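You operate a simulated robot arm through the tools that you are given. There is no shell and no other tool.

You are at the controls of a simulated robot arm. One attempt, no reset.

Task
Free the carousel's brake and dry the wet stub at heat 3.
Fine: turn it to HEAT, switch on and wait till the panel says DRY.

It is judged by the outcome, as a careful person would: the job done as asked, and still so three seconds after it is handed in. It fails if anything else is knocked over, pushed out of place, dropped, spilled or broken.

Robot
A 6-joint arm with a fingered hand, fixed in place. Base frame: the origin is on the floor under the middle of its stand, x ahead of it, y to its left, z up; the work surface is at about z = 76. Readings come in cm, degrees, newtons and seconds.
It reaches about 134.6 cm from its shoulder. Its first joint turns from -149.0 to 149.0 degrees. Payload 3.5 kg.
The tool frame sits at the grasp point between the pads (the TCP): z along the fingers, y along the line on which they close. The tips reach 2.6 cm beyond it. The gripper opens to 13.2 cm; its body begins 7.3 cm behind the TCP. The gripper is a hand of 4 fingers: y runs from the thumb to the fingers, the wrist lies at [0, 0, -23.4] in the tool frame, and closing takes about 1.5 s.
Orientation is that of the tool frame in the base frame, as a unit quaternion [x, y, z, w]. With the fingers straight down and closing along the base's y, the tool's x points along the base's -x, its y along +y and its z along -z.

Tools
- The arm moves only by the tool nudge_tool. Its argument "rows" is a list of rows, each a list of 2 entries, a list of its own where there are three numbers: the shift along the base's x, y, z in cm, then the turn, a rotation vector about the base's x, y, z in degrees. In form: [[[x, y, z], [rx, ry, rz]], ...]. A call has 1 to 20 rows; each row shifts and turns the commanded pose from where the row before left it. "hand" is the gripper command, from -1 (shut) to 1 (fully open), values between in proportion, set as the call begins (left out, the last holds). Each row takes 0.2 s and may step no farther than 5 cm and 8.6 degrees from the row before; otherwise, or with a gripper value out of range, the whole call is refused. Where a pose cannot be reached the arm comes as near as it can. A force on the tool above 40 N (or 10 N above the force at the start of the call, whichever is more), or a blocked arm, ends the call early, and 0.2 s more pass. The fingers move at their own pace (about 7.2 cm/s each) and stop on an object; they squeeze with about 26 N. The grip force told is the motor's: it shows also when the fingers shut on nothing. Time passes only in rows, and 0.2 s behind the last, so rows that do not move let the fingers close. The reply holds the time, the measured pose of the TCP, the force on the tool along the base axes, the opening and the grip force, in the units named above and with some noise, with the torque about the TCP (base axes, N m) and any sound that the robot's microphone picked up, and new pictures: "views" is both (left out), scene, wrist or none.
- Cameras (640 x 400 px; columns grow to the right, rows downward): "scene" is fixed at [4.82, -64.81, 137.76]; the picture's right is [-0.13, -0.99, 0.00], its down [-0.94, 0.13, -0.33] and it looks along [0.32, -0.04, -0.95] (base axes); focal length 292 px, centre (320, 200). "wrist" rides on the gripper at [6.8, 0.2, -9.7] in the tool frame; the picture's right is [-0.02, 1.00, 0.00], its down [-0.82, -0.02, -0.58] and it looks along [-0.58, -0.01, 0.82] (tool axes); focal length 270 px, centre (320, 200). There is no depth. A picture from a camera that has moved, and an enlarged one, comes with that camera's place and axes in the base frame and with its lens. The place of the scene camera against the robot may be out by one fixed shift of up to 1.2 cm in any direction.
- raise_lower(by): slides the trunk up (or, below 0, down) by that many cm; the arm rides with it, the base frame stays. It gives what a move gives, with no picture.
- set_fingers(finger1, finger2, finger3, thumb_bend): sets how far each is bent, from 0 (flat) to 1 (curled in); at 0.3 the hand is open as for a grip, at 0.7 the pads meet at the TCP. One left out holds its place. A second passes; each finger stops where it meets its share of the squeeze, and holds until it gets a number again. A gripper value or a shape takes the hand back. It gives what a move gives, with no picture; readings hold the bend of each and the force on the fingers (four entries, about 0 where the hand has none), thumb and palm.
- grasp_type(shape): the hand has 4 fingers and takes this shape, open, in about a second: jaw (thumb against the fingers, like two jaws); tri (thumb and two fingers); tip (a fingertip pinch); poke (one finger out to press); point (the index stretched); flat (the hand flat); cup (the hand cupped); fist (a fist). The gripper value then closes the fingers along that shape, each until it touches; the sizes above hold for jaw. It gives what a move gives, with no picture.
- close_up(camera, box): a new picture of the part [left, top, right, bottom] of that camera's present view, enlarged. It takes no simulated time.
- close_job(): hands the job in; it is judged then, once.

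Nothing tells you positions but the pictures and the camera data. Unless the task says otherwise, let go and move clear before handing in.

The tools are called after "Call:" by a JSON object that holds its "op" and its "data". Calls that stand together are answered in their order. nudge_tool: Moves the arm, as the interface text tells. Its arguments: {"type":"object","properties":{"rows":{"type":"array","items":{"type":"array"}},"hand":{"type":"number"},"views":{"type":"string","enum":["both","scene","wrist","none"]}},"required":["rows"]} The other tools are called the same way: raise_lower (by) moves the trunk up or down; grasp_type (shape) gives the hand a shape; set_fingers (finger1, finger2, finger3, thumb_bend) moves the fingers one by one; close_up (camera, box) takes an enlarged picture of a part of a camera's view; close_job () hands the job in.

At the start:

```text
clock: 0.0
tcp_pos: [23.24, -75.34, 106.36]
tcp_rot: [0.0, 1.0, 0.0, 0.001]
force: [-0.5, 0.7, -0.3]
ft_torque: [-0.01, 0.0, 0.01]
gripper_width: 13.19
grasp_force: 0.1
shape: jaw
bend: [0.3, 0.3, 0.3, 0.3]
finger forces: [0.0, 0.0, 0.1, 0.1, 0.0, 0.0]
trunk travel left (down, up): [-96.3, 0.7]
```

scene: 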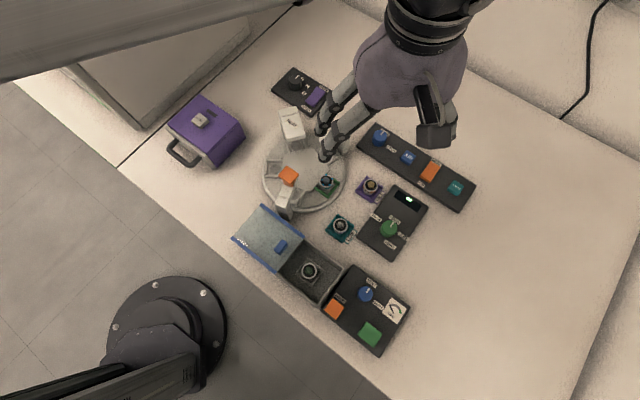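
wrist: 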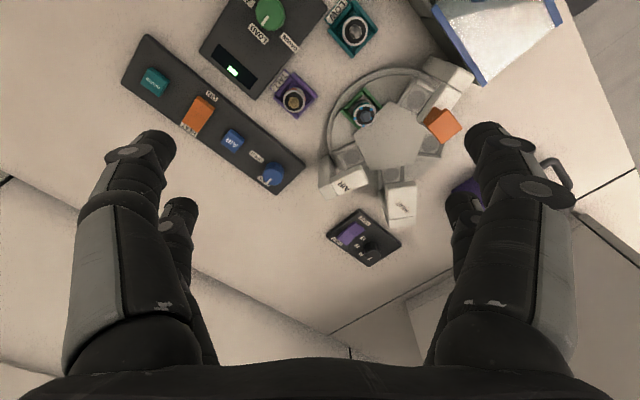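

I see a bench with a carousel in the middle, several panels around it, and a few box-like modules. I'll take enlarged pictures first to read the labels before moving anything.

Call:
{"op": "close_up", "data": {"camera": "scene", "box": [240, 60, 360, 220]}}

Call:
{"op": "close_up", "data": {"camera": "scene", "box": [340, 110, 490, 270]}}

Call:
{"op": "close_up", "data": {"camera": "scene", "box": [220, 200, 420, 360]}}

Call:
{"op": "close_up", "data": {"camera": "wrist", "box": [300, 40, 500, 280]}}

Call:
{"op": "close_up", "data": {"camera": "wrist", "box": [110, 0, 400, 200]}}

Call:
{"op": "close_up", "data": {"camera": "scene", "box": [150, 80, 260, 180]}}

```text
2.50 times, centred on (300, 140) of scene
camera zoom: at [4.82, -64.81, 137.76], right [-0.13, -0.99, 0.0], down [-0.94, 0.13, -0.33], along [0.32, -0.04, -0.95], focal length 730 px, centre (370, 350)
```

zoom: 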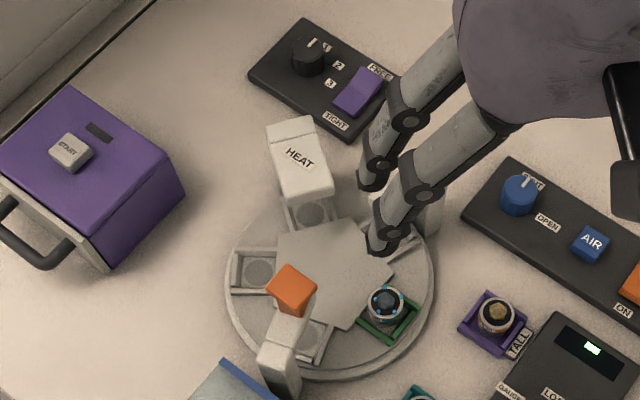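

```text
2.50 times, centred on (415, 190) of scene
camera zoom: at [4.82, -64.81, 137.76], right [-0.13, -0.99, 0.0], down [-0.94, 0.13, -0.33], along [0.32, -0.04, -0.95], focal length 730 px, centre (82, 225)
```

zoom: 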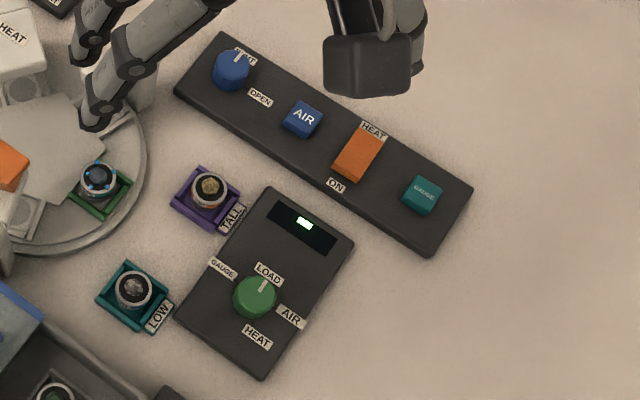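

```text
2.50 times, centred on (320, 280) of scene
camera zoom: at [4.82, -64.81, 137.76], right [-0.13, -0.99, 0.0], down [-0.94, 0.13, -0.33], along [0.32, -0.04, -0.95], focal length 730 px, centre (320, 0)
```

zoom: 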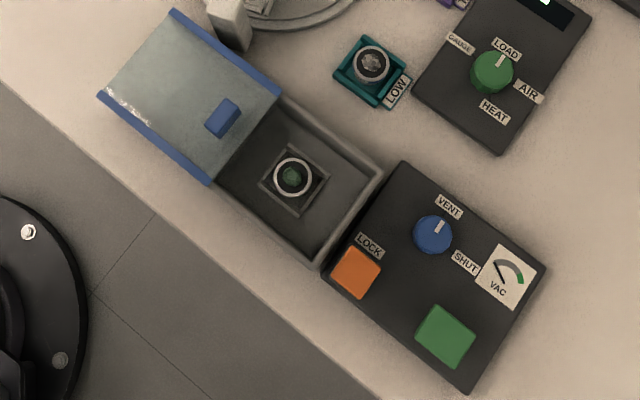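

```text
1.67 times, centred on (400, 160) of wrist
camera zoom: at [16.58, -75.12, 116.11], right [0.02, 1.0, 0.0], down [0.82, -0.02, 0.58], along [0.58, -0.01, -0.82], focal length 450 px, centre (187, 267)
```

zoom: 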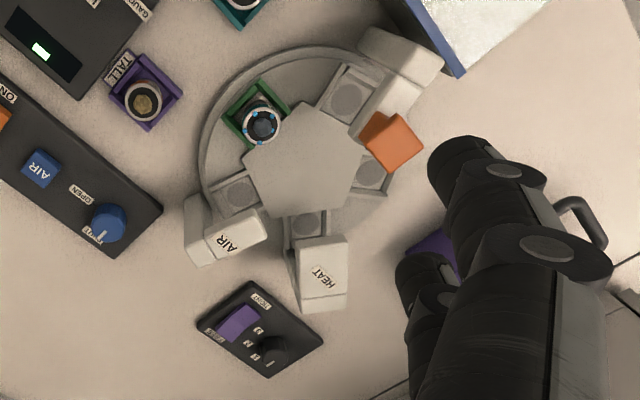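

```text
2.00 times, centred on (255, 100) of wrist
camera zoom: at [16.58, -75.12, 116.11], right [0.02, 1.0, 0.0], down [0.82, -0.02, 0.58], along [0.58, -0.01, -0.82], focal length 541 px, centre (450, 400)
```

zoom: 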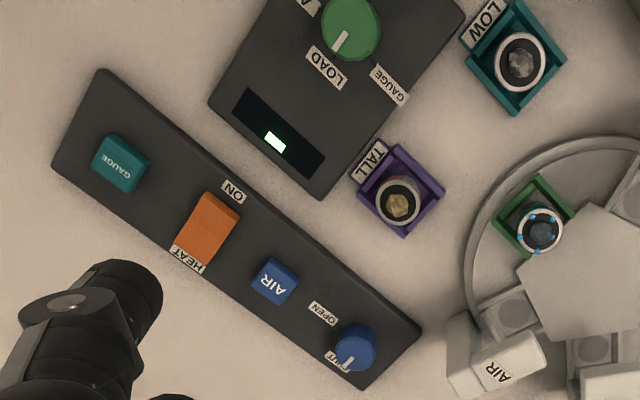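

```text
4.00 times, centred on (205, 130) of scene
camera zoom: at [4.82, -64.81, 137.76], right [-0.13, -0.99, 0.0], down [-0.94, 0.13, -0.33], along [0.32, -0.04, -0.95], focal length 1167 px, centre (780, 480)
```

zoom: 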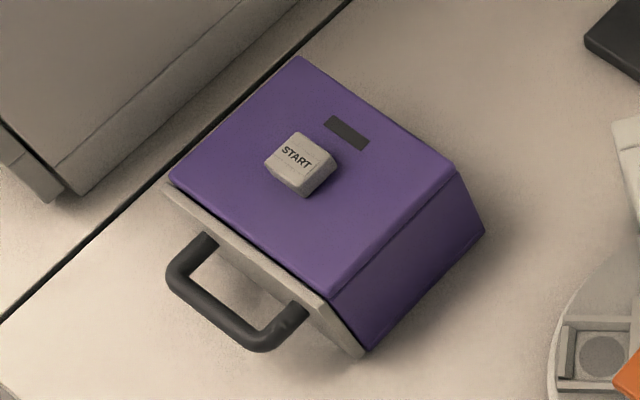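

The bench holds:
- A carousel with the wet stub in its green tray at LOAD.
- A selector knob (GAUGE/LOAD/AIR/HEAT) near (16.5, -80.3).
- A small panel near (52, -68) with the FREE/TIGHT rocker and the 1-2-3 knob.
- A HEAT rocker near (28, -92).

I'll move at height toward the brake panel to see it better.

Call:
{"op": "nudge_tool", "data": {"rows": [[[4, 1.5, 0], [0, 0, 0]], [[4, 1.5, 0], [0, 0, 0]], [[4, 1.5, 0], [0, 0, 0]], [[2, 1.5, 0], [0, 0, 0]], [[0, 0, 0], [0, 0, 0]]], "views": "both"}}

```text
clock: 1.2
tcp_pos: [37.29, -69.19, 106.28]
tcp_rot: [0.0, 1.0, 0.001, -0.001]
force: [0.8, -0.5, 0.4]
ft_torque: [0.0, 0.02, -0.01]
gripper_width: 13.19
grasp_force: 0.1
shape: jaw
bend: [0.3, 0.3, 0.3, 0.3]
finger forces: [0.0, 0.0, 0.1, 0.0, 0.1, 0.1]
trunk travel left (down, up): [-96.3, 0.7]
camera wrist: at [30.61, -69.09, 116.11], right [0.03, 1.0, 0.0], down [0.82, -0.02, 0.58], along [0.58, -0.01, -0.82], focal length 270 px, centre (320, 200)
```

scene: 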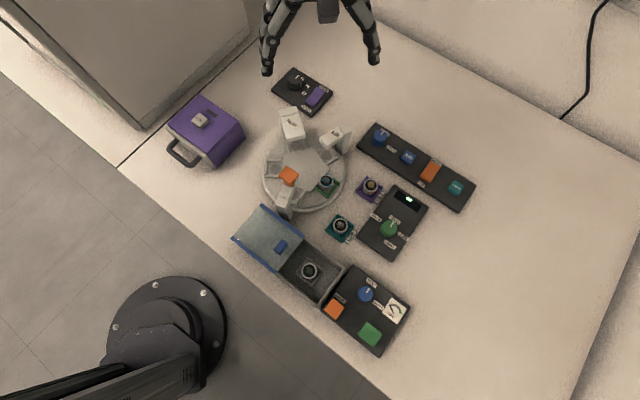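
wrist: 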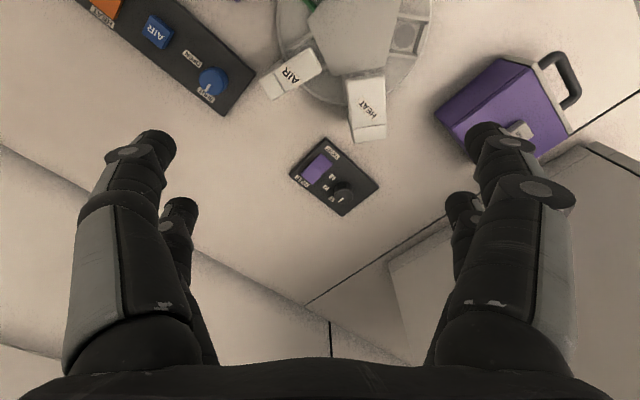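

Call:
{"op": "close_up", "data": {"camera": "wrist", "box": [280, 130, 390, 220]}}

Call:
{"op": "close_up", "data": {"camera": "scene", "box": [255, 60, 355, 125]}}

Call:
{"op": "close_up", "data": {"camera": "scene", "box": [250, 100, 360, 220]}}

Call:
{"op": "close_up", "data": {"camera": "scene", "box": [350, 115, 480, 265]}}

Call:
{"op": "close_up", "data": {"camera": "scene", "box": [350, 180, 440, 265]}}

```text
4.44 times, centred on (335, 175) of wrist
camera zoom: at [30.61, -69.09, 116.11], right [0.03, 1.0, 0.0], down [0.82, -0.02, 0.58], along [0.58, -0.01, -0.82], focal length 1201 px, centre (253, 311)
```

zoom: 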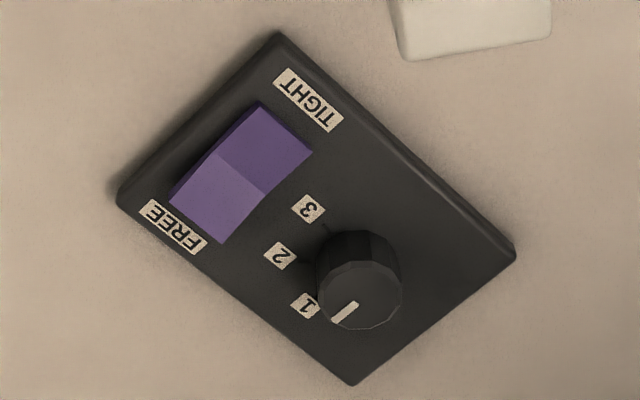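

```text
6.15 times, centred on (305, 92) of scene
camera zoom: at [4.82, -64.81, 137.76], right [-0.13, -0.99, 0.0], down [-0.94, 0.13, -0.33], along [0.32, -0.04, -0.95], focal length 1796 px, centre (412, 862)
```

zoom: 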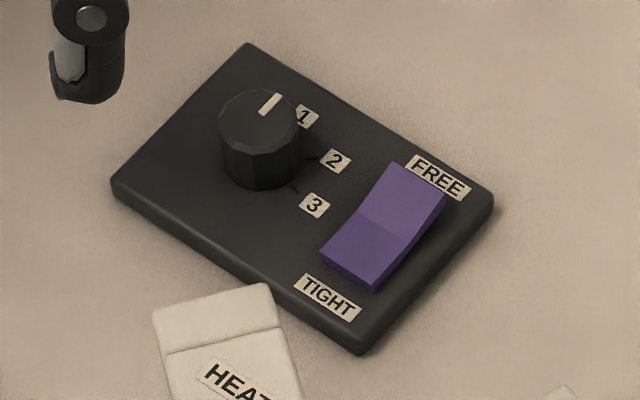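

```text
3.33 times, centred on (305, 160) of scene
camera zoom: at [4.82, -64.81, 137.76], right [-0.13, -0.99, 0.0], down [-0.94, 0.13, -0.33], along [0.32, -0.04, -0.95], focal length 973 px, centre (370, 333)
```

zoom: 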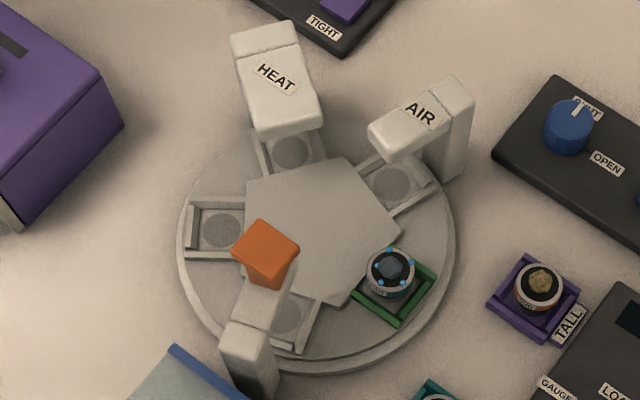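

```text
2.67 times, centred on (415, 190) of scene
camera zoom: at [4.82, -64.81, 137.76], right [-0.13, -0.99, 0.0], down [-0.94, 0.13, -0.33], along [0.32, -0.04, -0.95], focal length 778 px, centre (67, 227)
```

zoom: 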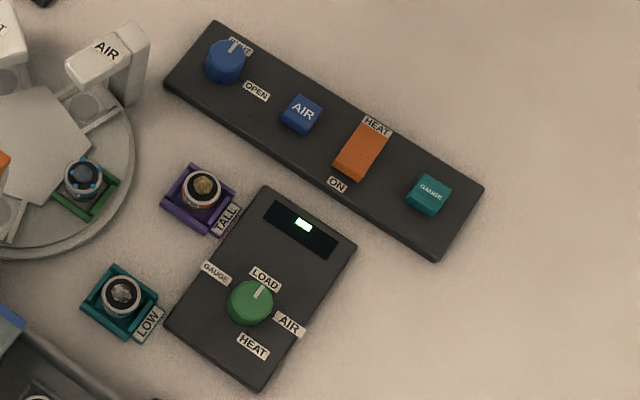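

```text
4.71 times, centred on (395, 222) of scene
camera zoom: at [4.82, -64.81, 137.76], right [-0.13, -0.99, 0.0], down [-0.94, 0.13, -0.33], along [0.32, -0.04, -0.95], focal length 1373 px, centre (-33, 94)
```

zoom: 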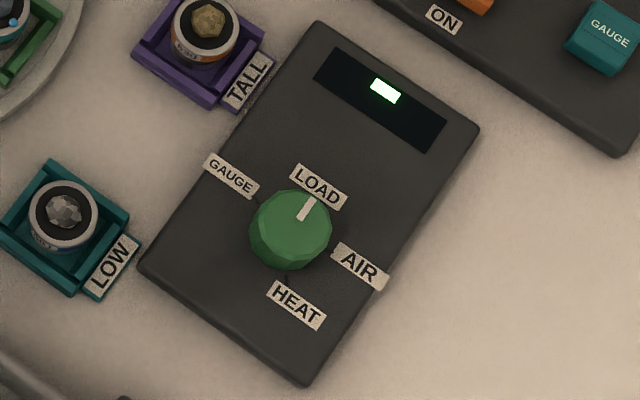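

Call:
{"op": "close_up", "data": {"camera": "wrist", "box": [300, 140, 350, 190]}}

Call:
{"op": "close_up", "data": {"camera": "scene", "box": [300, 80, 340, 115]}}

Call:
{"op": "close_up", "data": {"camera": "scene", "box": [405, 150, 445, 190]}}

Call:
{"op": "close_up", "data": {"camera": "scene", "box": [385, 185, 435, 220]}}

Call:
{"op": "close_up", "data": {"camera": "scene", "box": [310, 165, 350, 205]}}

```text
8.00 times, centred on (325, 165) of wrist
camera zoom: at [30.61, -69.09, 116.11], right [0.03, 1.0, 0.0], down [0.82, -0.02, 0.58], along [0.58, -0.01, -0.82], focal length 2162 px, centre (280, 480)
```

zoom: 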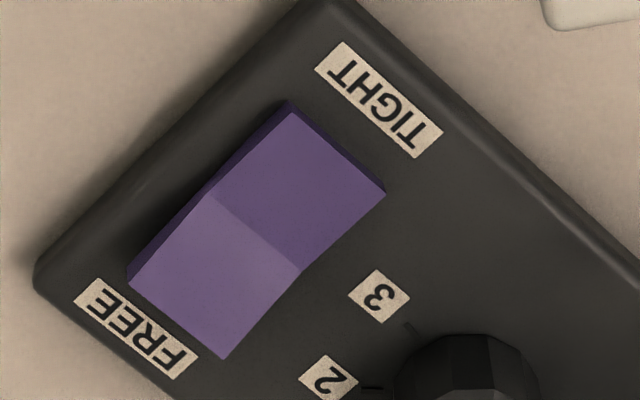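

```text
11.43 times, centred on (320, 98) of scene
camera zoom: at [4.82, -64.81, 137.76], right [-0.13, -0.99, 0.0], down [-0.94, 0.13, -0.33], along [0.32, -0.04, -0.95], focal length 3335 px, centre (320, 1371)
```

zoom: 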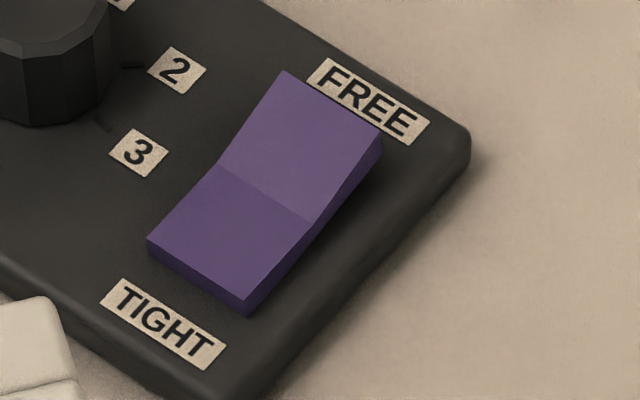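

```text
10.00 times, centred on (425, 170) of scene
camera zoom: at [4.82, -64.81, 137.76], right [-0.13, -0.99, 0.0], down [-0.94, 0.13, -0.33], along [0.32, -0.04, -0.95], focal length 2918 px, centre (-730, 500)
```

zoom: 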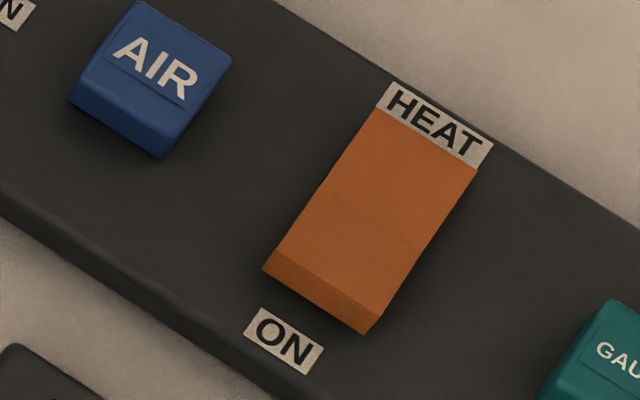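

```text
11.43 times, centred on (410, 202) of scene
camera zoom: at [4.82, -64.81, 137.76], right [-0.13, -0.99, 0.0], down [-0.94, 0.13, -0.33], along [0.32, -0.04, -0.95], focal length 3335 px, centre (-709, 171)
```

zoom: 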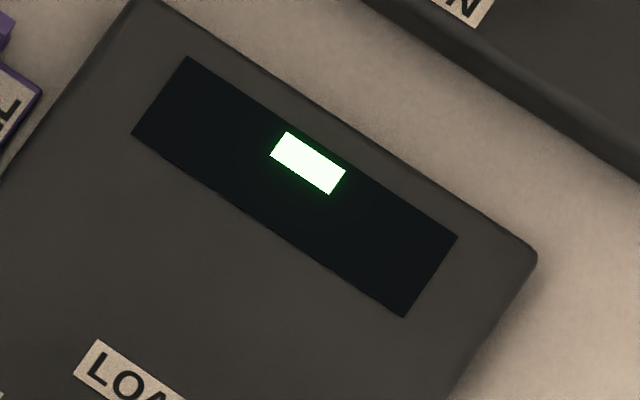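

```text
10.00 times, centred on (330, 185) of scene
camera zoom: at [4.82, -64.81, 137.76], right [-0.13, -0.99, 0.0], down [-0.94, 0.13, -0.33], along [0.32, -0.04, -0.95], focal length 2918 px, centre (220, 350)
```

zoom: 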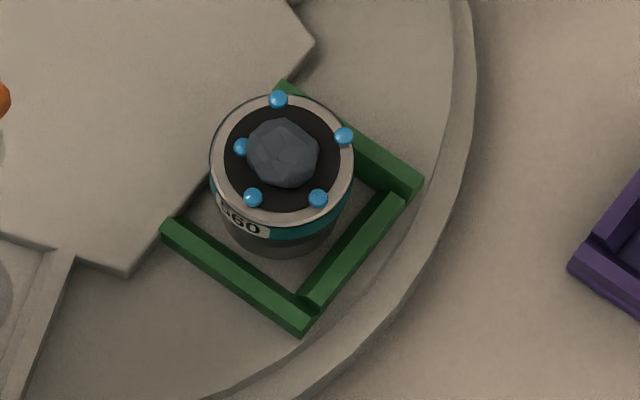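

The brake rocker's TIGHT end is down, the heat knob points at 1, and the HEAT rocker's ON end is raised (off). I'll take the poke shape here in free air to see where its fingertip sits relative to the TCP.

Call:
{"op": "grasp_type", "data": {"shape": "poke"}}

Call:
{"op": "nudge_tool", "data": {"rows": [[[0, 0, 0], [0, 0, 0]]], "views": "both"}}

```text
clock: 2.1
tcp_pos: [37.31, -69.22, 106.6]
tcp_rot: [0.0, 1.0, 0.0, 0.001]
force: [1.1, 0.4, 0.1]
ft_torque: [-0.05, 0.0, -0.02]
gripper_width: 0.0
grasp_force: 0.0
shape: poke
bend: [1.0, 1.0, 1.0, 0.34]
finger forces: [0.0, 0.0, 0.1, 0.0, 0.0, 0.0]
trunk travel left (down, up): [-96.3, 0.7]
```

```text
clock: 2.5
tcp_pos: [37.34, -69.28, 106.32]
tcp_rot: [0.0, 1.0, 0.0, 0.0]
force: [-0.5, -0.6, -0.1]
ft_torque: [0.02, 0.0, -0.02]
gripper_width: 0.02
grasp_force: 0.0
shape: poke
bend: [1.0, 1.0, 1.0, 0.34]
finger forces: [0.1, 0.0, 0.1, 0.0, 0.0, 0.0]
trunk travel left (down, up): [-96.3, 0.7]
camera wrist: at [30.59, -69.1, 116.11], right [0.02, 1.0, 0.0], down [0.82, -0.02, 0.58], along [0.58, -0.01, -0.82], focal length 270 px, centre (320, 200)
```

scene: 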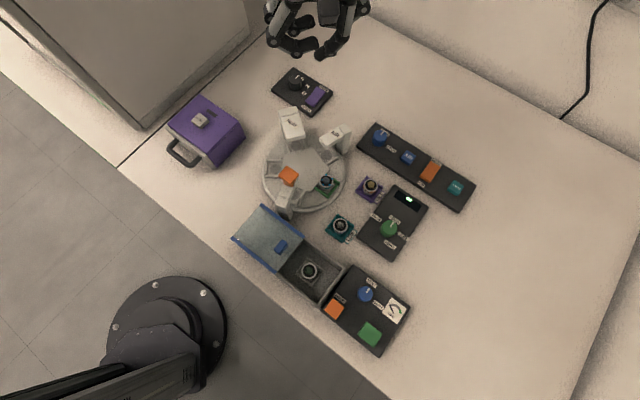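
wrist: 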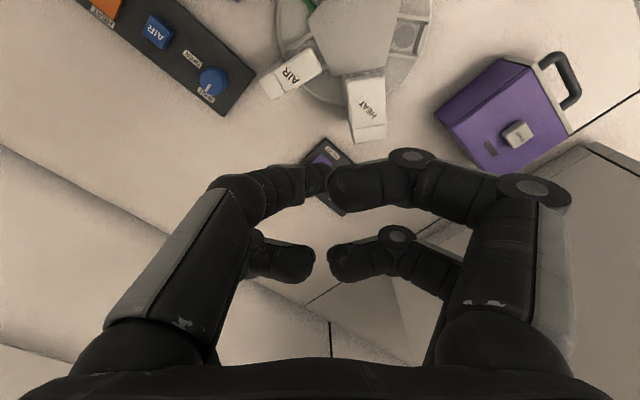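

Call:
{"op": "close_up", "data": {"camera": "wrist", "box": [80, 130, 600, 400]}}

Call:
{"op": "close_up", "data": {"camera": "scene", "box": [250, 0, 390, 90]}}

```text
1.23 times, centred on (340, 265) of wrist
camera zoom: at [30.59, -69.1, 116.11], right [0.02, 1.0, 0.0], down [0.82, -0.02, 0.58], along [0.58, -0.01, -0.82], focal length 333 px, centre (295, 120)
```

zoom: 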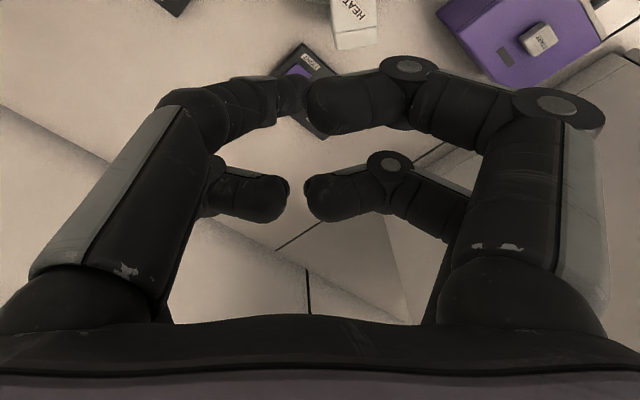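

```text
4.44 times, centred on (320, 45) of scene
camera zoom: at [4.82, -64.81, 137.76], right [-0.13, -0.99, 0.0], down [-0.94, 0.13, -0.33], along [0.32, -0.04, -0.95], focal length 1297 px, centre (320, 889)
```

zoom: 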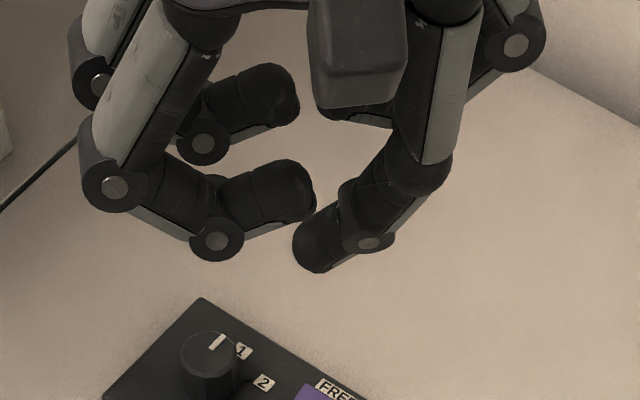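

The poke shape leaves one digit pointing down, with its tip about 2.5 cm below the TCP and almost on the tool axis; the other digits stay about 5 cm higher. I'll go over the FREE end of the brake rocker, near (52, -70.8), and come down part way.

Call:
{"op": "nudge_tool", "data": {"rows": [[[3.6, -0.4, 0], [0, 0, 0]], [[3.6, -0.4, 0], [0, 0, 0]], [[3.6, -0.4, 0], [0, 0, 0]], [[3.6, -0.3, 0], [0, 0, 0]], [[0, 0, -4], [0, 0, 0]], [[0, 0, -4], [0, 0, 0]], [[0, 0, -4], [0, 0, 0]], [[0, 0, -4], [0, 0, 0]], [[0, 0, 0], [0, 0, 0]]], "views": "both"}}

Call:
{"op": "close_up", "data": {"camera": "wrist", "box": [220, 100, 420, 260]}}

Call:
{"op": "close_up", "data": {"camera": "scene", "box": [250, 20, 370, 120]}}

```text
clock: 4.5
tcp_pos: [51.83, -70.69, 106.5]
tcp_rot: [-0.001, 1.0, -0.001, 0.0]
force: [-0.5, 0.5, 0.4]
ft_torque: [0.03, 0.0, 0.0]
gripper_width: 0.0
grasp_force: 0.1
shape: poke
bend: [1.0, 1.0, 1.0, 0.34]
finger forces: [0.0, 0.0, 0.1, 0.0, 0.0, 0.0]
out of reach, approached as far as the arm can: row 5, 6, 7, 8
trunk travel left (down, up): [-96.3, 0.7]
camera wrist: at [45.04, -70.48, 116.11], right [0.02, 1.0, 0.0], down [0.82, -0.02, 0.58], along [0.58, -0.01, -0.82], focal length 270 px, centre (320, 200)
```

scene: 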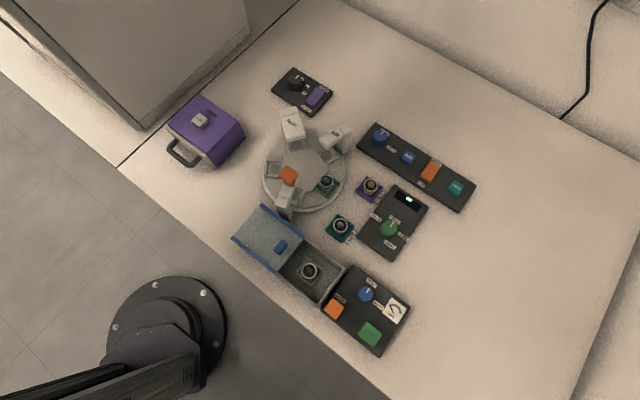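
wrist: 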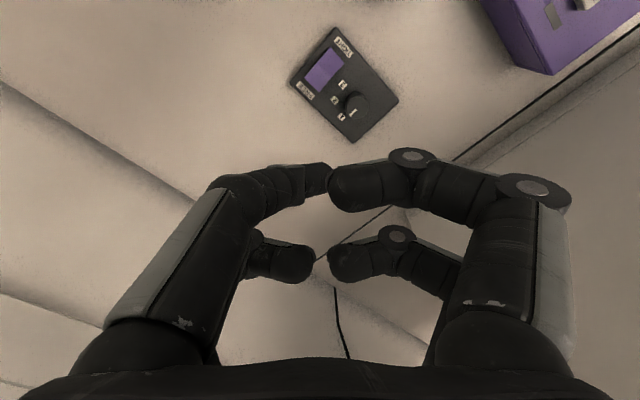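

```text
2.50 times, centred on (320, 180) of wrist
camera zoom: at [45.04, -70.48, 116.11], right [0.02, 1.0, 0.0], down [0.82, -0.02, 0.58], along [0.58, -0.01, -0.82], focal length 676 px, centre (320, 250)
```

zoom: 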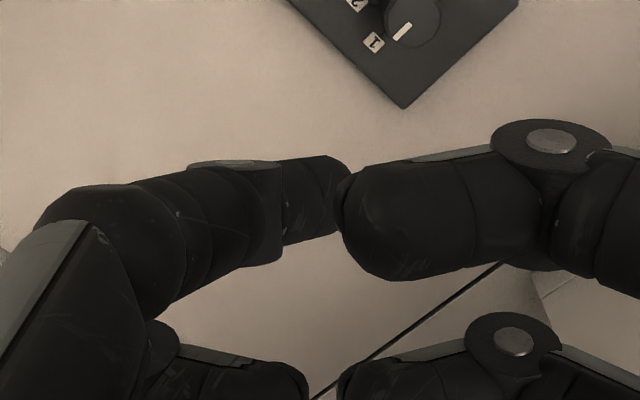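

```text
4.00 times, centred on (310, 70) of scene
camera zoom: at [4.82, -64.81, 137.76], right [-0.13, -0.99, 0.0], down [-0.94, 0.13, -0.33], along [0.32, -0.04, -0.95], focal length 1167 px, centre (360, 720)
```

zoom: 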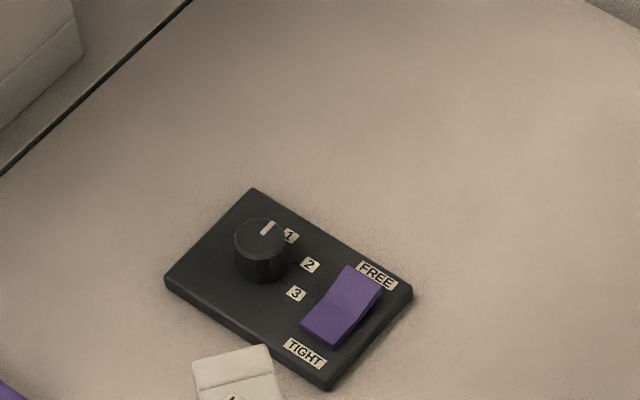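

The arm can't come down in this spot (rows 5 to 8 were out of reach), so I'll lower the trunk instead and watch the readings. The tip is still about 25 cm above the panel.

Call:
{"op": "raise_lower", "data": {"by": -10}}

Call:
{"op": "nudge_tool", "data": {"rows": [[[0, 0, 0], [0, 0, 0]]], "views": "both"}}

```text
clock: 5.8
tcp_pos: [51.76, -70.52, 96.49]
tcp_rot: [0.0, 1.0, 0.0, 0.0]
force: [1.0, -0.1, -0.2]
ft_torque: [0.0, 0.01, -0.01]
gripper_width: 0.0
grasp_force: 0.1
shape: poke
bend: [1.0, 1.0, 1.0, 0.34]
finger forces: [0.0, 0.1, 0.0, 0.1, 0.0, 0.0]
trunk travel left (down, up): [-86.3, 10.7]
```

```text
clock: 6.2
tcp_pos: [51.87, -70.68, 96.45]
tcp_rot: [0.001, 1.0, 0.0, 0.0]
force: [0.2, -0.5, -0.8]
ft_torque: [-0.01, -0.03, 0.0]
gripper_width: 0.0
grasp_force: 0.1
shape: poke
bend: [1.0, 1.0, 1.0, 0.34]
finger forces: [0.1, 0.0, 0.0, 0.0, 0.1, 0.1]
trunk travel left (down, up): [-86.3, 10.7]
camera wrist: at [45.03, -70.48, 106.12], right [0.02, 1.0, 0.0], down [0.82, -0.02, 0.58], along [0.58, -0.01, -0.82], focal length 270 px, centre (320, 200)
```

scene: 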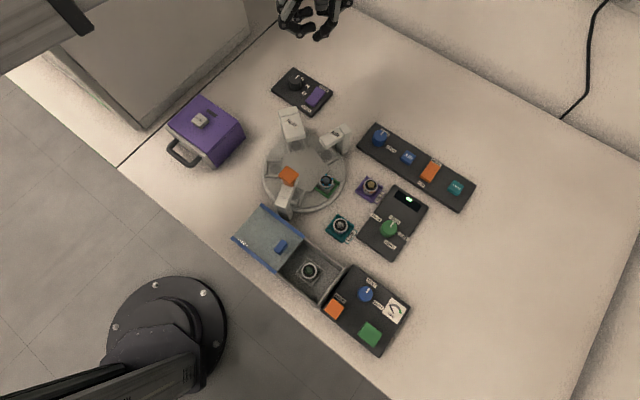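
wrist: 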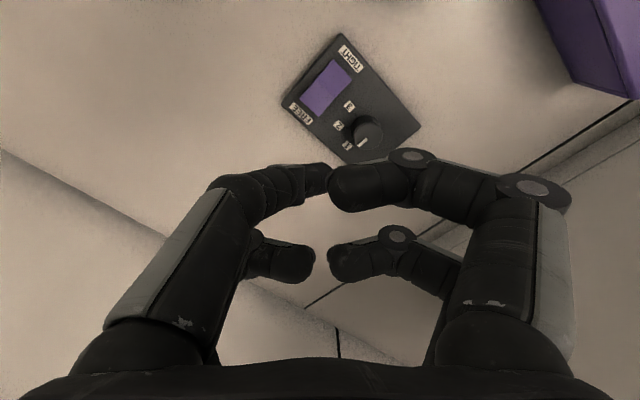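

Call:
{"op": "raise_lower", "data": {"by": -8}}

Call:
{"op": "nudge_tool", "data": {"rows": [[[0, 0, 0], [0, 0, 0]]], "views": "both"}}

Call:
{"op": "close_up", "data": {"camera": "wrist", "box": [220, 40, 460, 220]}}

Call:
{"op": "close_up", "data": {"camera": "scene", "box": [250, 20, 370, 120]}}

```text
clock: 7.4
tcp_pos: [51.78, -70.64, 88.46]
tcp_rot: [-0.001, 1.0, 0.001, 0.0]
force: [0.4, -0.1, -0.5]
ft_torque: [-0.03, -0.02, 0.01]
gripper_width: 0.0
grasp_force: 0.1
shape: poke
bend: [1.0, 1.0, 1.0, 0.34]
finger forces: [0.0, 0.0, 0.0, 0.0, 0.0, 0.0]
trunk travel left (down, up): [-78.3, 18.7]
```

```text
clock: 7.8
tcp_pos: [51.67, -70.67, 88.5]
tcp_rot: [0.0, 1.0, 0.0, 0.0]
force: [-0.3, 0.9, -0.5]
ft_torque: [-0.04, -0.01, 0.02]
gripper_width: 0.0
grasp_force: 0.0
shape: poke
bend: [1.0, 1.0, 1.0, 0.34]
finger forces: [0.0, 0.0, 0.0, 0.0, 0.0, 0.0]
trunk travel left (down, up): [-78.3, 18.7]
camera wrist: at [45.03, -70.49, 98.12], right [0.02, 1.0, 0.0], down [0.82, -0.02, 0.58], along [0.58, -0.01, -0.82], focal length 270 px, centre (320, 200)
```

scene: 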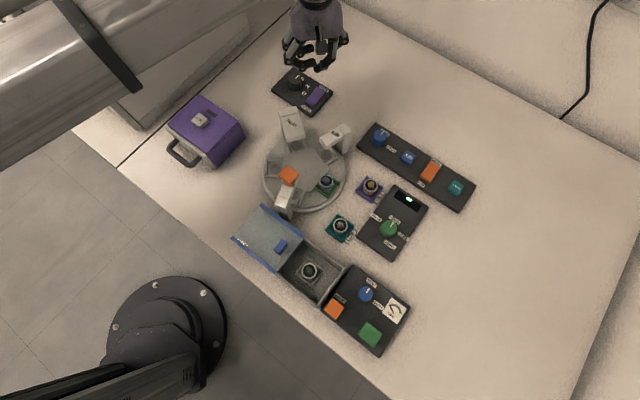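
wrist: 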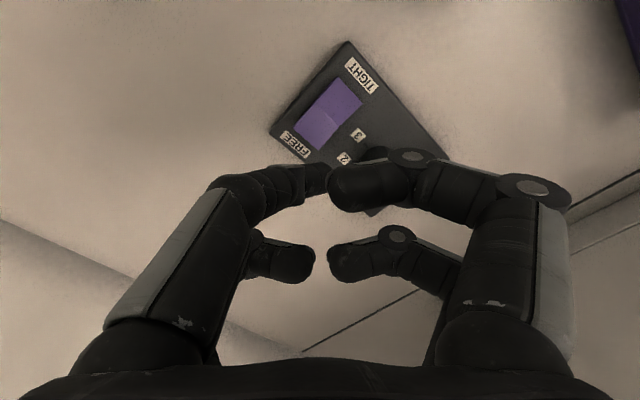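

```text
2.22 times, centred on (340, 130) of wrist
camera zoom: at [45.03, -70.49, 98.12], right [0.02, 1.0, 0.0], down [0.82, -0.02, 0.58], along [0.58, -0.01, -0.82], focal length 601 px, centre (276, 356)
```

zoom: 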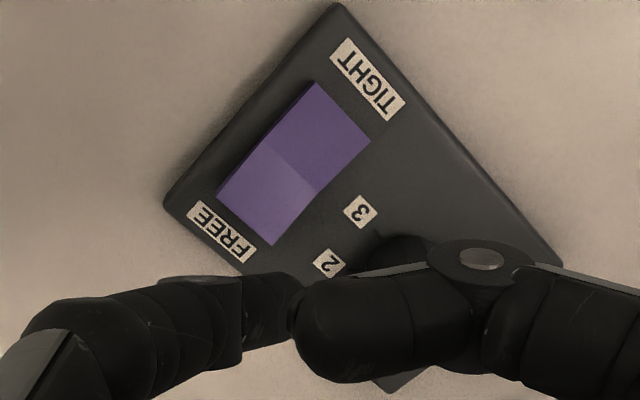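

```text
4.00 times, centred on (310, 70) of scene
camera zoom: at [4.82, -64.81, 137.76], right [-0.13, -0.99, 0.0], down [-0.94, 0.13, -0.33], along [0.32, -0.04, -0.95], focal length 1167 px, centre (360, 720)
```

zoom: 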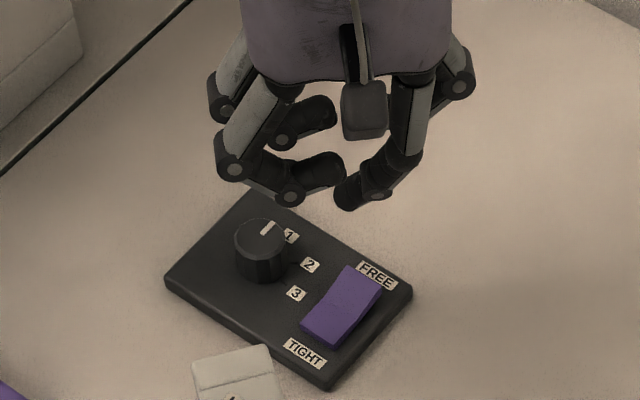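

The tip is about 6 cm above the rocker. The FREE half centres near (52.2, -71.2), so I'll shift slightly and test whether small downward steps work from this trunk height.

Call:
{"op": "nudge_tool", "data": {"rows": [[[0.45, -0.65, 0], [0, 0, 0]], [[0, 0, -1], [0, 0, 0]], [[0, 0, -1], [0, 0, 0]], [[0, 0, -1], [0, 0, 0]], [[0, 0, -1], [0, 0, 0]], [[0, 0, 0], [0, 0, 0]]], "views": "both"}}

Call:
{"op": "close_up", "data": {"camera": "wrist", "box": [220, 40, 460, 220]}}

Call:
{"op": "close_up", "data": {"camera": "scene", "box": [250, 20, 370, 120]}}

```text
clock: 9.2
tcp_pos: [52.13, -71.27, 88.45]
tcp_rot: [0.0, 1.0, -0.001, -0.001]
force: [0.9, 0.3, 0.9]
ft_torque: [-0.02, -0.03, 0.01]
gripper_width: 0.0
grasp_force: 0.1
shape: poke
bend: [1.0, 1.0, 1.0, 0.34]
finger forces: [0.0, 0.0, 0.0, 0.0, 0.1, 0.0]
out of reach, approached as far as the arm can: row 2, 3, 4, 5
trunk travel left (down, up): [-78.3, 18.7]
camera wrist: at [45.5, -71.14, 98.11], right [0.02, 1.0, 0.0], down [0.82, -0.02, 0.58], along [0.58, -0.01, -0.82], focal length 270 px, centre (320, 200)
```

scene: 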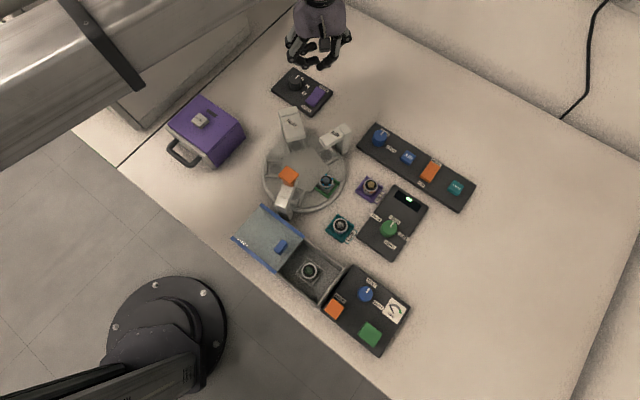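
wrist: 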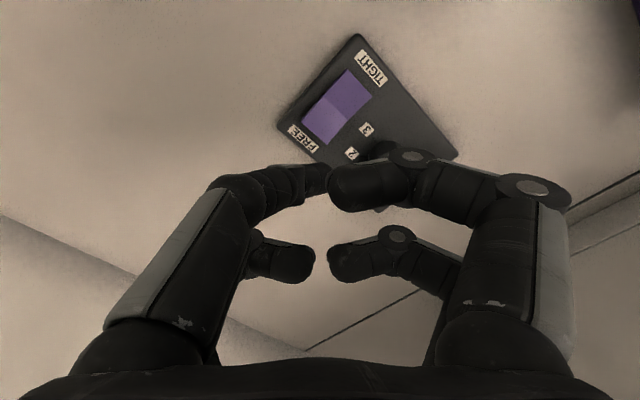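

```text
2.22 times, centred on (340, 130) of wrist
camera zoom: at [45.5, -71.14, 98.11], right [0.02, 1.0, 0.0], down [0.82, -0.02, 0.58], along [0.58, -0.01, -0.82], focal length 601 px, centre (276, 356)
```

zoom: 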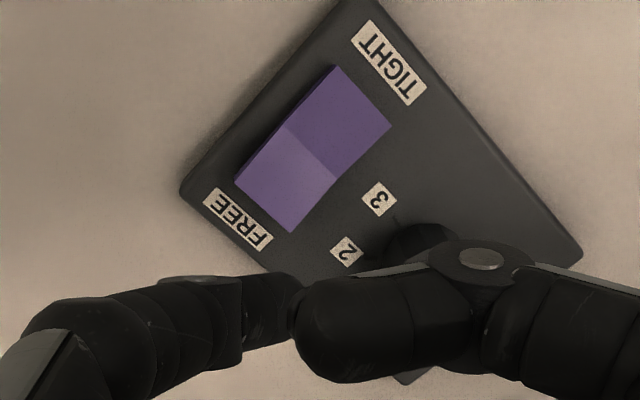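

```text
4.00 times, centred on (310, 70) of scene
camera zoom: at [4.82, -64.81, 137.76], right [-0.13, -0.99, 0.0], down [-0.94, 0.13, -0.33], along [0.32, -0.04, -0.95], focal length 1167 px, centre (360, 720)
```

zoom: 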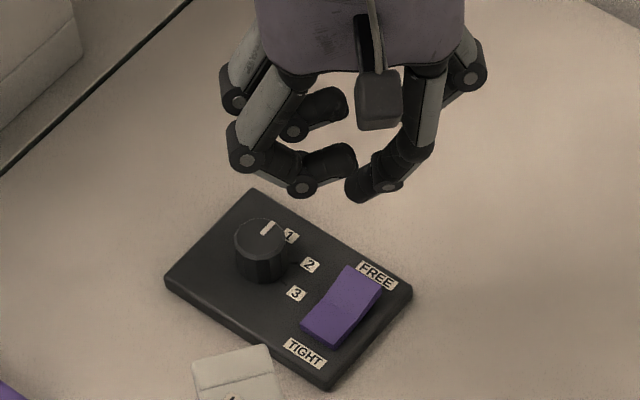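

Sideways steps work but down steps don't, so the arm seems to be at its lower limit relative to the trunk. I'll test going up, since I could then lower the trunk and have room to press downward.

Call:
{"op": "nudge_tool", "data": {"rows": [[[0, 0, 3], [0, 0, 0]], [[0, 0, 3], [0, 0, 0]], [[0, 0, 0], [0, 0, 0]]], "views": "none"}}

```text
clock: 10.0
tcp_pos: [52.29, -71.34, 88.4]
tcp_rot: [0.0, 1.0, 0.0, 0.0]
force: [-0.6, -1.0, 0.1]
ft_torque: [0.02, 0.01, -0.03]
gripper_width: 0.01
grasp_force: 0.1
shape: poke
bend: [1.0, 1.0, 1.0, 0.34]
finger forces: [0.1, 0.0, 0.0, 0.0, 0.0, 0.0]
out of reach, approached as far as the arm can: row 1, 2
trunk travel left (down, up): [-78.3, 18.7]
```

Neither up nor down steps are reachable, so height comes only from the trunk. I'll lower it in steps toward the rocker and watch the force.

Call:
{"op": "raise_lower", "data": {"by": -4.5}}

Call:
{"op": "nudge_tool", "data": {"rows": [[[0, 0, 0], [0, 0, 0]]], "views": "both"}}

Call:
{"op": "close_up", "data": {"camera": "wrist", "box": [220, 40, 460, 220]}}

Call:
{"op": "close_up", "data": {"camera": "scene", "box": [270, 50, 360, 120]}}

```text
clock: 10.9
tcp_pos: [52.2, -71.32, 83.95]
tcp_rot: [0.0, 1.0, 0.0, 0.0]
force: [0.9, 0.5, 0.2]
ft_torque: [0.0, 0.03, 0.03]
gripper_width: 0.02
grasp_force: 0.1
shape: poke
bend: [1.0, 1.0, 1.0, 0.34]
finger forces: [0.1, 0.1, 0.0, 0.0, 0.1, 0.0]
trunk travel left (down, up): [-73.8, 23.2]
```

```text
clock: 11.3
tcp_pos: [52.19, -71.33, 83.95]
tcp_rot: [0.0, 1.0, 0.001, 0.0]
force: [-0.1, -0.7, 0.3]
ft_torque: [0.03, -0.01, 0.01]
gripper_width: 0.01
grasp_force: 0.2
shape: poke
bend: [1.0, 1.0, 1.0, 0.34]
finger forces: [0.1, 0.0, 0.0, 0.0, 0.0, 0.0]
trunk travel left (down, up): [-73.8, 23.2]
camera wrist: at [45.5, -71.14, 93.61], right [0.02, 1.0, 0.0], down [0.82, -0.02, 0.58], along [0.58, -0.01, -0.82], focal length 270 px, centre (320, 200)
```

scene: 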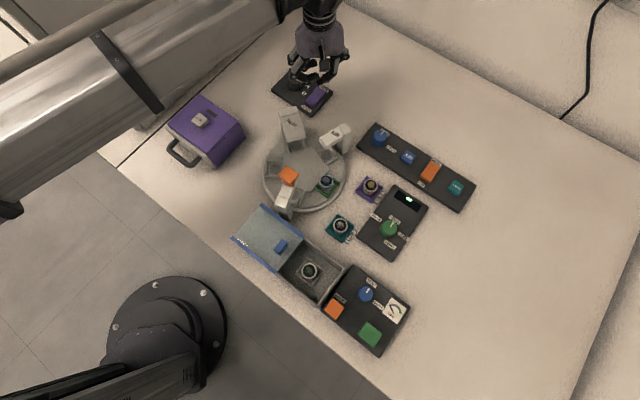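
wrist: 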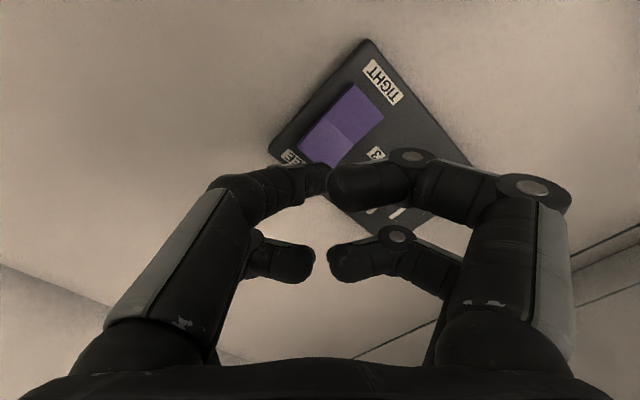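

```text
2.22 times, centred on (340, 130) of wrist
camera zoom: at [45.5, -71.14, 93.61], right [0.02, 1.0, 0.0], down [0.82, -0.02, 0.58], along [0.58, -0.01, -0.82], focal length 601 px, centre (276, 356)
```

zoom: 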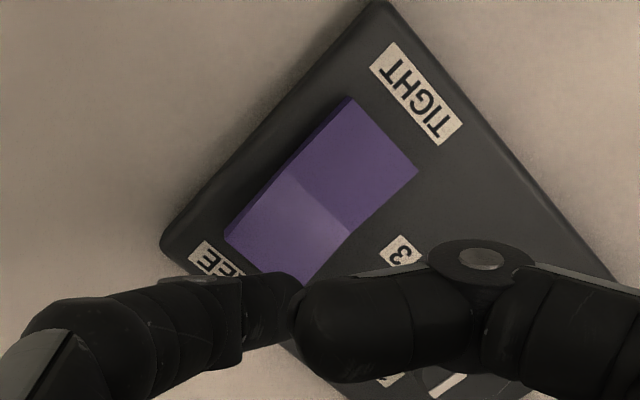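

```text
5.71 times, centred on (315, 85) of scene
camera zoom: at [4.82, -64.81, 137.76], right [-0.13, -0.99, 0.0], down [-0.94, 0.13, -0.33], along [0.32, -0.04, -0.95], focal length 1668 px, centre (349, 857)
```

zoom: 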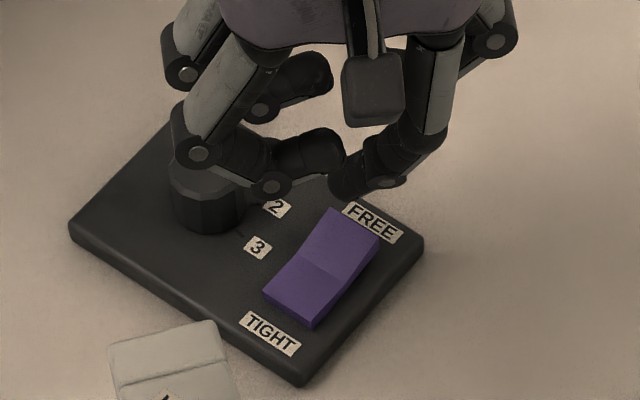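

The tip lines up with the outer part of the FREE half in both views, about 1.5 cm above it. I'll go down in small steps now.

Call:
{"op": "raise_lower", "data": {"by": -1.2}}

```text
clock: 11.9
tcp_pos: [52.24, -71.31, 82.72]
tcp_rot: [0.001, 1.0, 0.0, 0.0]
force: [0.0, 0.1, 0.0]
ft_torque: [-0.02, 0.0, -0.01]
gripper_width: 0.0
grasp_force: 0.1
shape: poke
bend: [1.0, 1.0, 1.0, 0.34]
finger forces: [0.0, 0.1, 0.1, 0.0, 0.0, 0.0]
trunk travel left (down, up): [-72.6, 24.4]
```

Call:
{"op": "raise_lower", "data": {"by": -0.6}}

Call:
{"op": "close_up", "data": {"camera": "scene", "box": [270, 50, 360, 120]}}

```text
clock: 12.4
tcp_pos: [52.08, -71.21, 82.14]
tcp_rot: [0.0, 1.0, 0.0, 0.001]
force: [-0.5, 0.8, -0.3]
ft_torque: [0.0, -0.02, -0.03]
gripper_width: 0.0
grasp_force: 0.0
shape: poke
bend: [1.0, 1.0, 1.0, 0.34]
finger forces: [0.0, 0.0, 0.0, 0.1, 0.1, 0.0]
trunk travel left (down, up): [-72.0, 25.0]
```

```text
5.71 times, centred on (315, 85) of scene
camera zoom: at [4.82, -64.81, 137.76], right [-0.13, -0.99, 0.0], down [-0.94, 0.13, -0.33], along [0.32, -0.04, -0.95], focal length 1668 px, centre (349, 857)
```

zoom: 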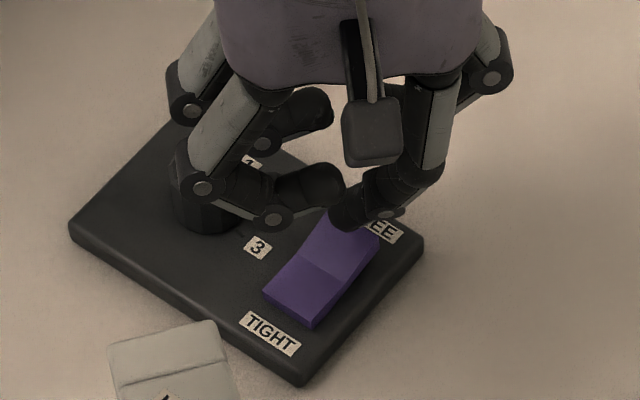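

Call:
{"op": "raise_lower", "data": {"by": -0.6}}

Call:
{"op": "close_up", "data": {"camera": "scene", "box": [270, 50, 360, 120]}}

```text
clock: 13.0
tcp_pos: [52.2, -71.3, 81.45]
tcp_rot: [0.0, 1.0, -0.001, 0.001]
force: [0.9, 0.3, -0.5]
ft_torque: [0.04, 0.03, 0.0]
gripper_width: 0.02
grasp_force: 0.1
shape: poke
bend: [1.0, 1.0, 1.0, 0.34]
finger forces: [0.0, 0.0, 0.0, 0.1, 0.0, 0.0]
trunk travel left (down, up): [-71.4, 25.6]
```

```text
5.71 times, centred on (315, 85) of scene
camera zoom: at [4.82, -64.81, 137.76], right [-0.13, -0.99, 0.0], down [-0.94, 0.13, -0.33], along [0.32, -0.04, -0.95], focal length 1668 px, centre (349, 857)
```

zoom: 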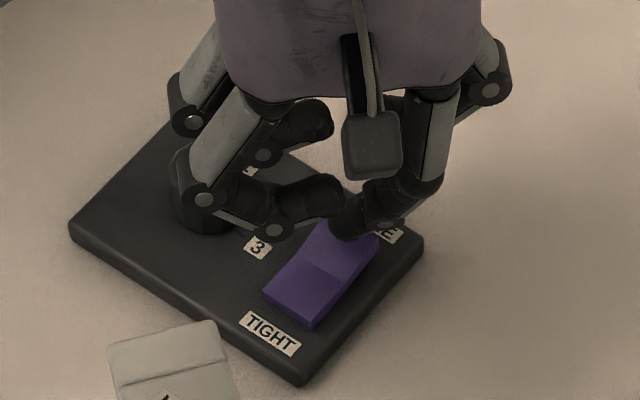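

Call:
{"op": "raise_lower", "data": {"by": -0.5}}

Call:
{"op": "close_up", "data": {"camera": "scene", "box": [270, 50, 360, 120]}}

Call:
{"op": "close_up", "data": {"camera": "wrist", "box": [220, 40, 460, 220]}}

```text
clock: 13.5
tcp_pos: [52.27, -71.28, 80.97]
tcp_rot: [0.0, 1.0, 0.001, 0.0]
force: [-0.7, 0.8, 1.3]
ft_torque: [-0.01, 0.02, 0.03]
gripper_width: 0.0
grasp_force: 0.0
shape: poke
bend: [1.0, 1.0, 1.0, 0.34]
finger forces: [0.0, 0.0, 0.0, 0.0, 1.5, 0.1]
trunk travel left (down, up): [-70.9, 26.1]
```

```text
5.71 times, centred on (315, 85) of scene
camera zoom: at [4.82, -64.81, 137.76], right [-0.13, -0.99, 0.0], down [-0.94, 0.13, -0.33], along [0.32, -0.04, -0.95], focal length 1668 px, centre (349, 857)
```

zoom: 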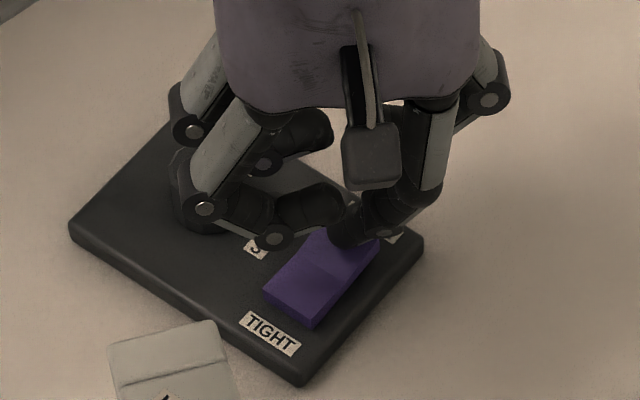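

```text
2.22 times, centred on (340, 130) of wrist
camera zoom: at [45.49, -71.12, 90.72], right [0.02, 1.0, 0.0], down [0.82, -0.02, 0.58], along [0.58, -0.01, -0.82], focal length 601 px, centre (276, 356)
```

zoom: 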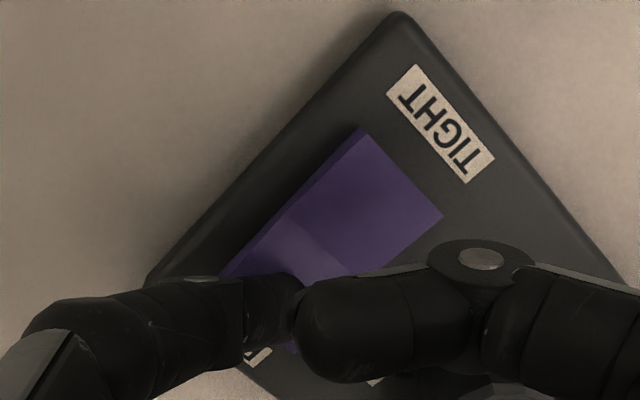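

Contact: the thumb reads about 1.5 N. I'll press a little further until the rocker clicks over.

Call:
{"op": "raise_lower", "data": {"by": -0.4}}

Call:
{"op": "close_up", "data": {"camera": "scene", "box": [270, 50, 360, 120]}}

```text
clock: 14.1
tcp_pos: [52.32, -71.32, 80.77]
tcp_rot: [0.0, 1.0, -0.001, -0.001]
force: [1.0, -1.6, 11.0]
ft_torque: [-0.06, -0.01, 0.0]
gripper_width: 0.0
grasp_force: 0.0
shape: poke
bend: [1.0, 1.0, 1.0, 0.34]
finger forces: [0.0, 0.0, 0.0, 0.0, 10.6, 0.1]
trunk travel left (down, up): [-70.5, 26.5]
```

```text
5.71 times, centred on (315, 85) of scene
camera zoom: at [4.82, -64.81, 137.76], right [-0.13, -0.99, 0.0], down [-0.94, 0.13, -0.33], along [0.32, -0.04, -0.95], focal length 1668 px, centre (349, 857)
```

zoom: 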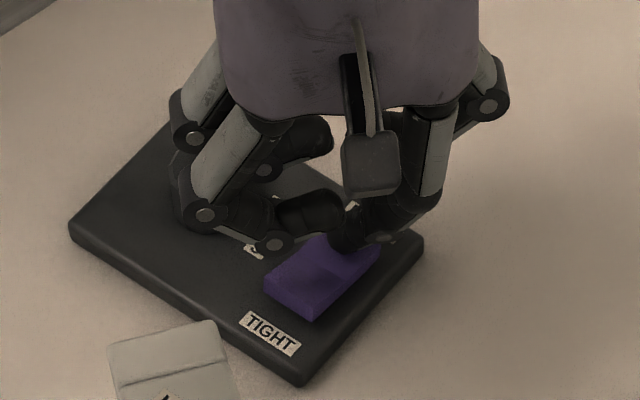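

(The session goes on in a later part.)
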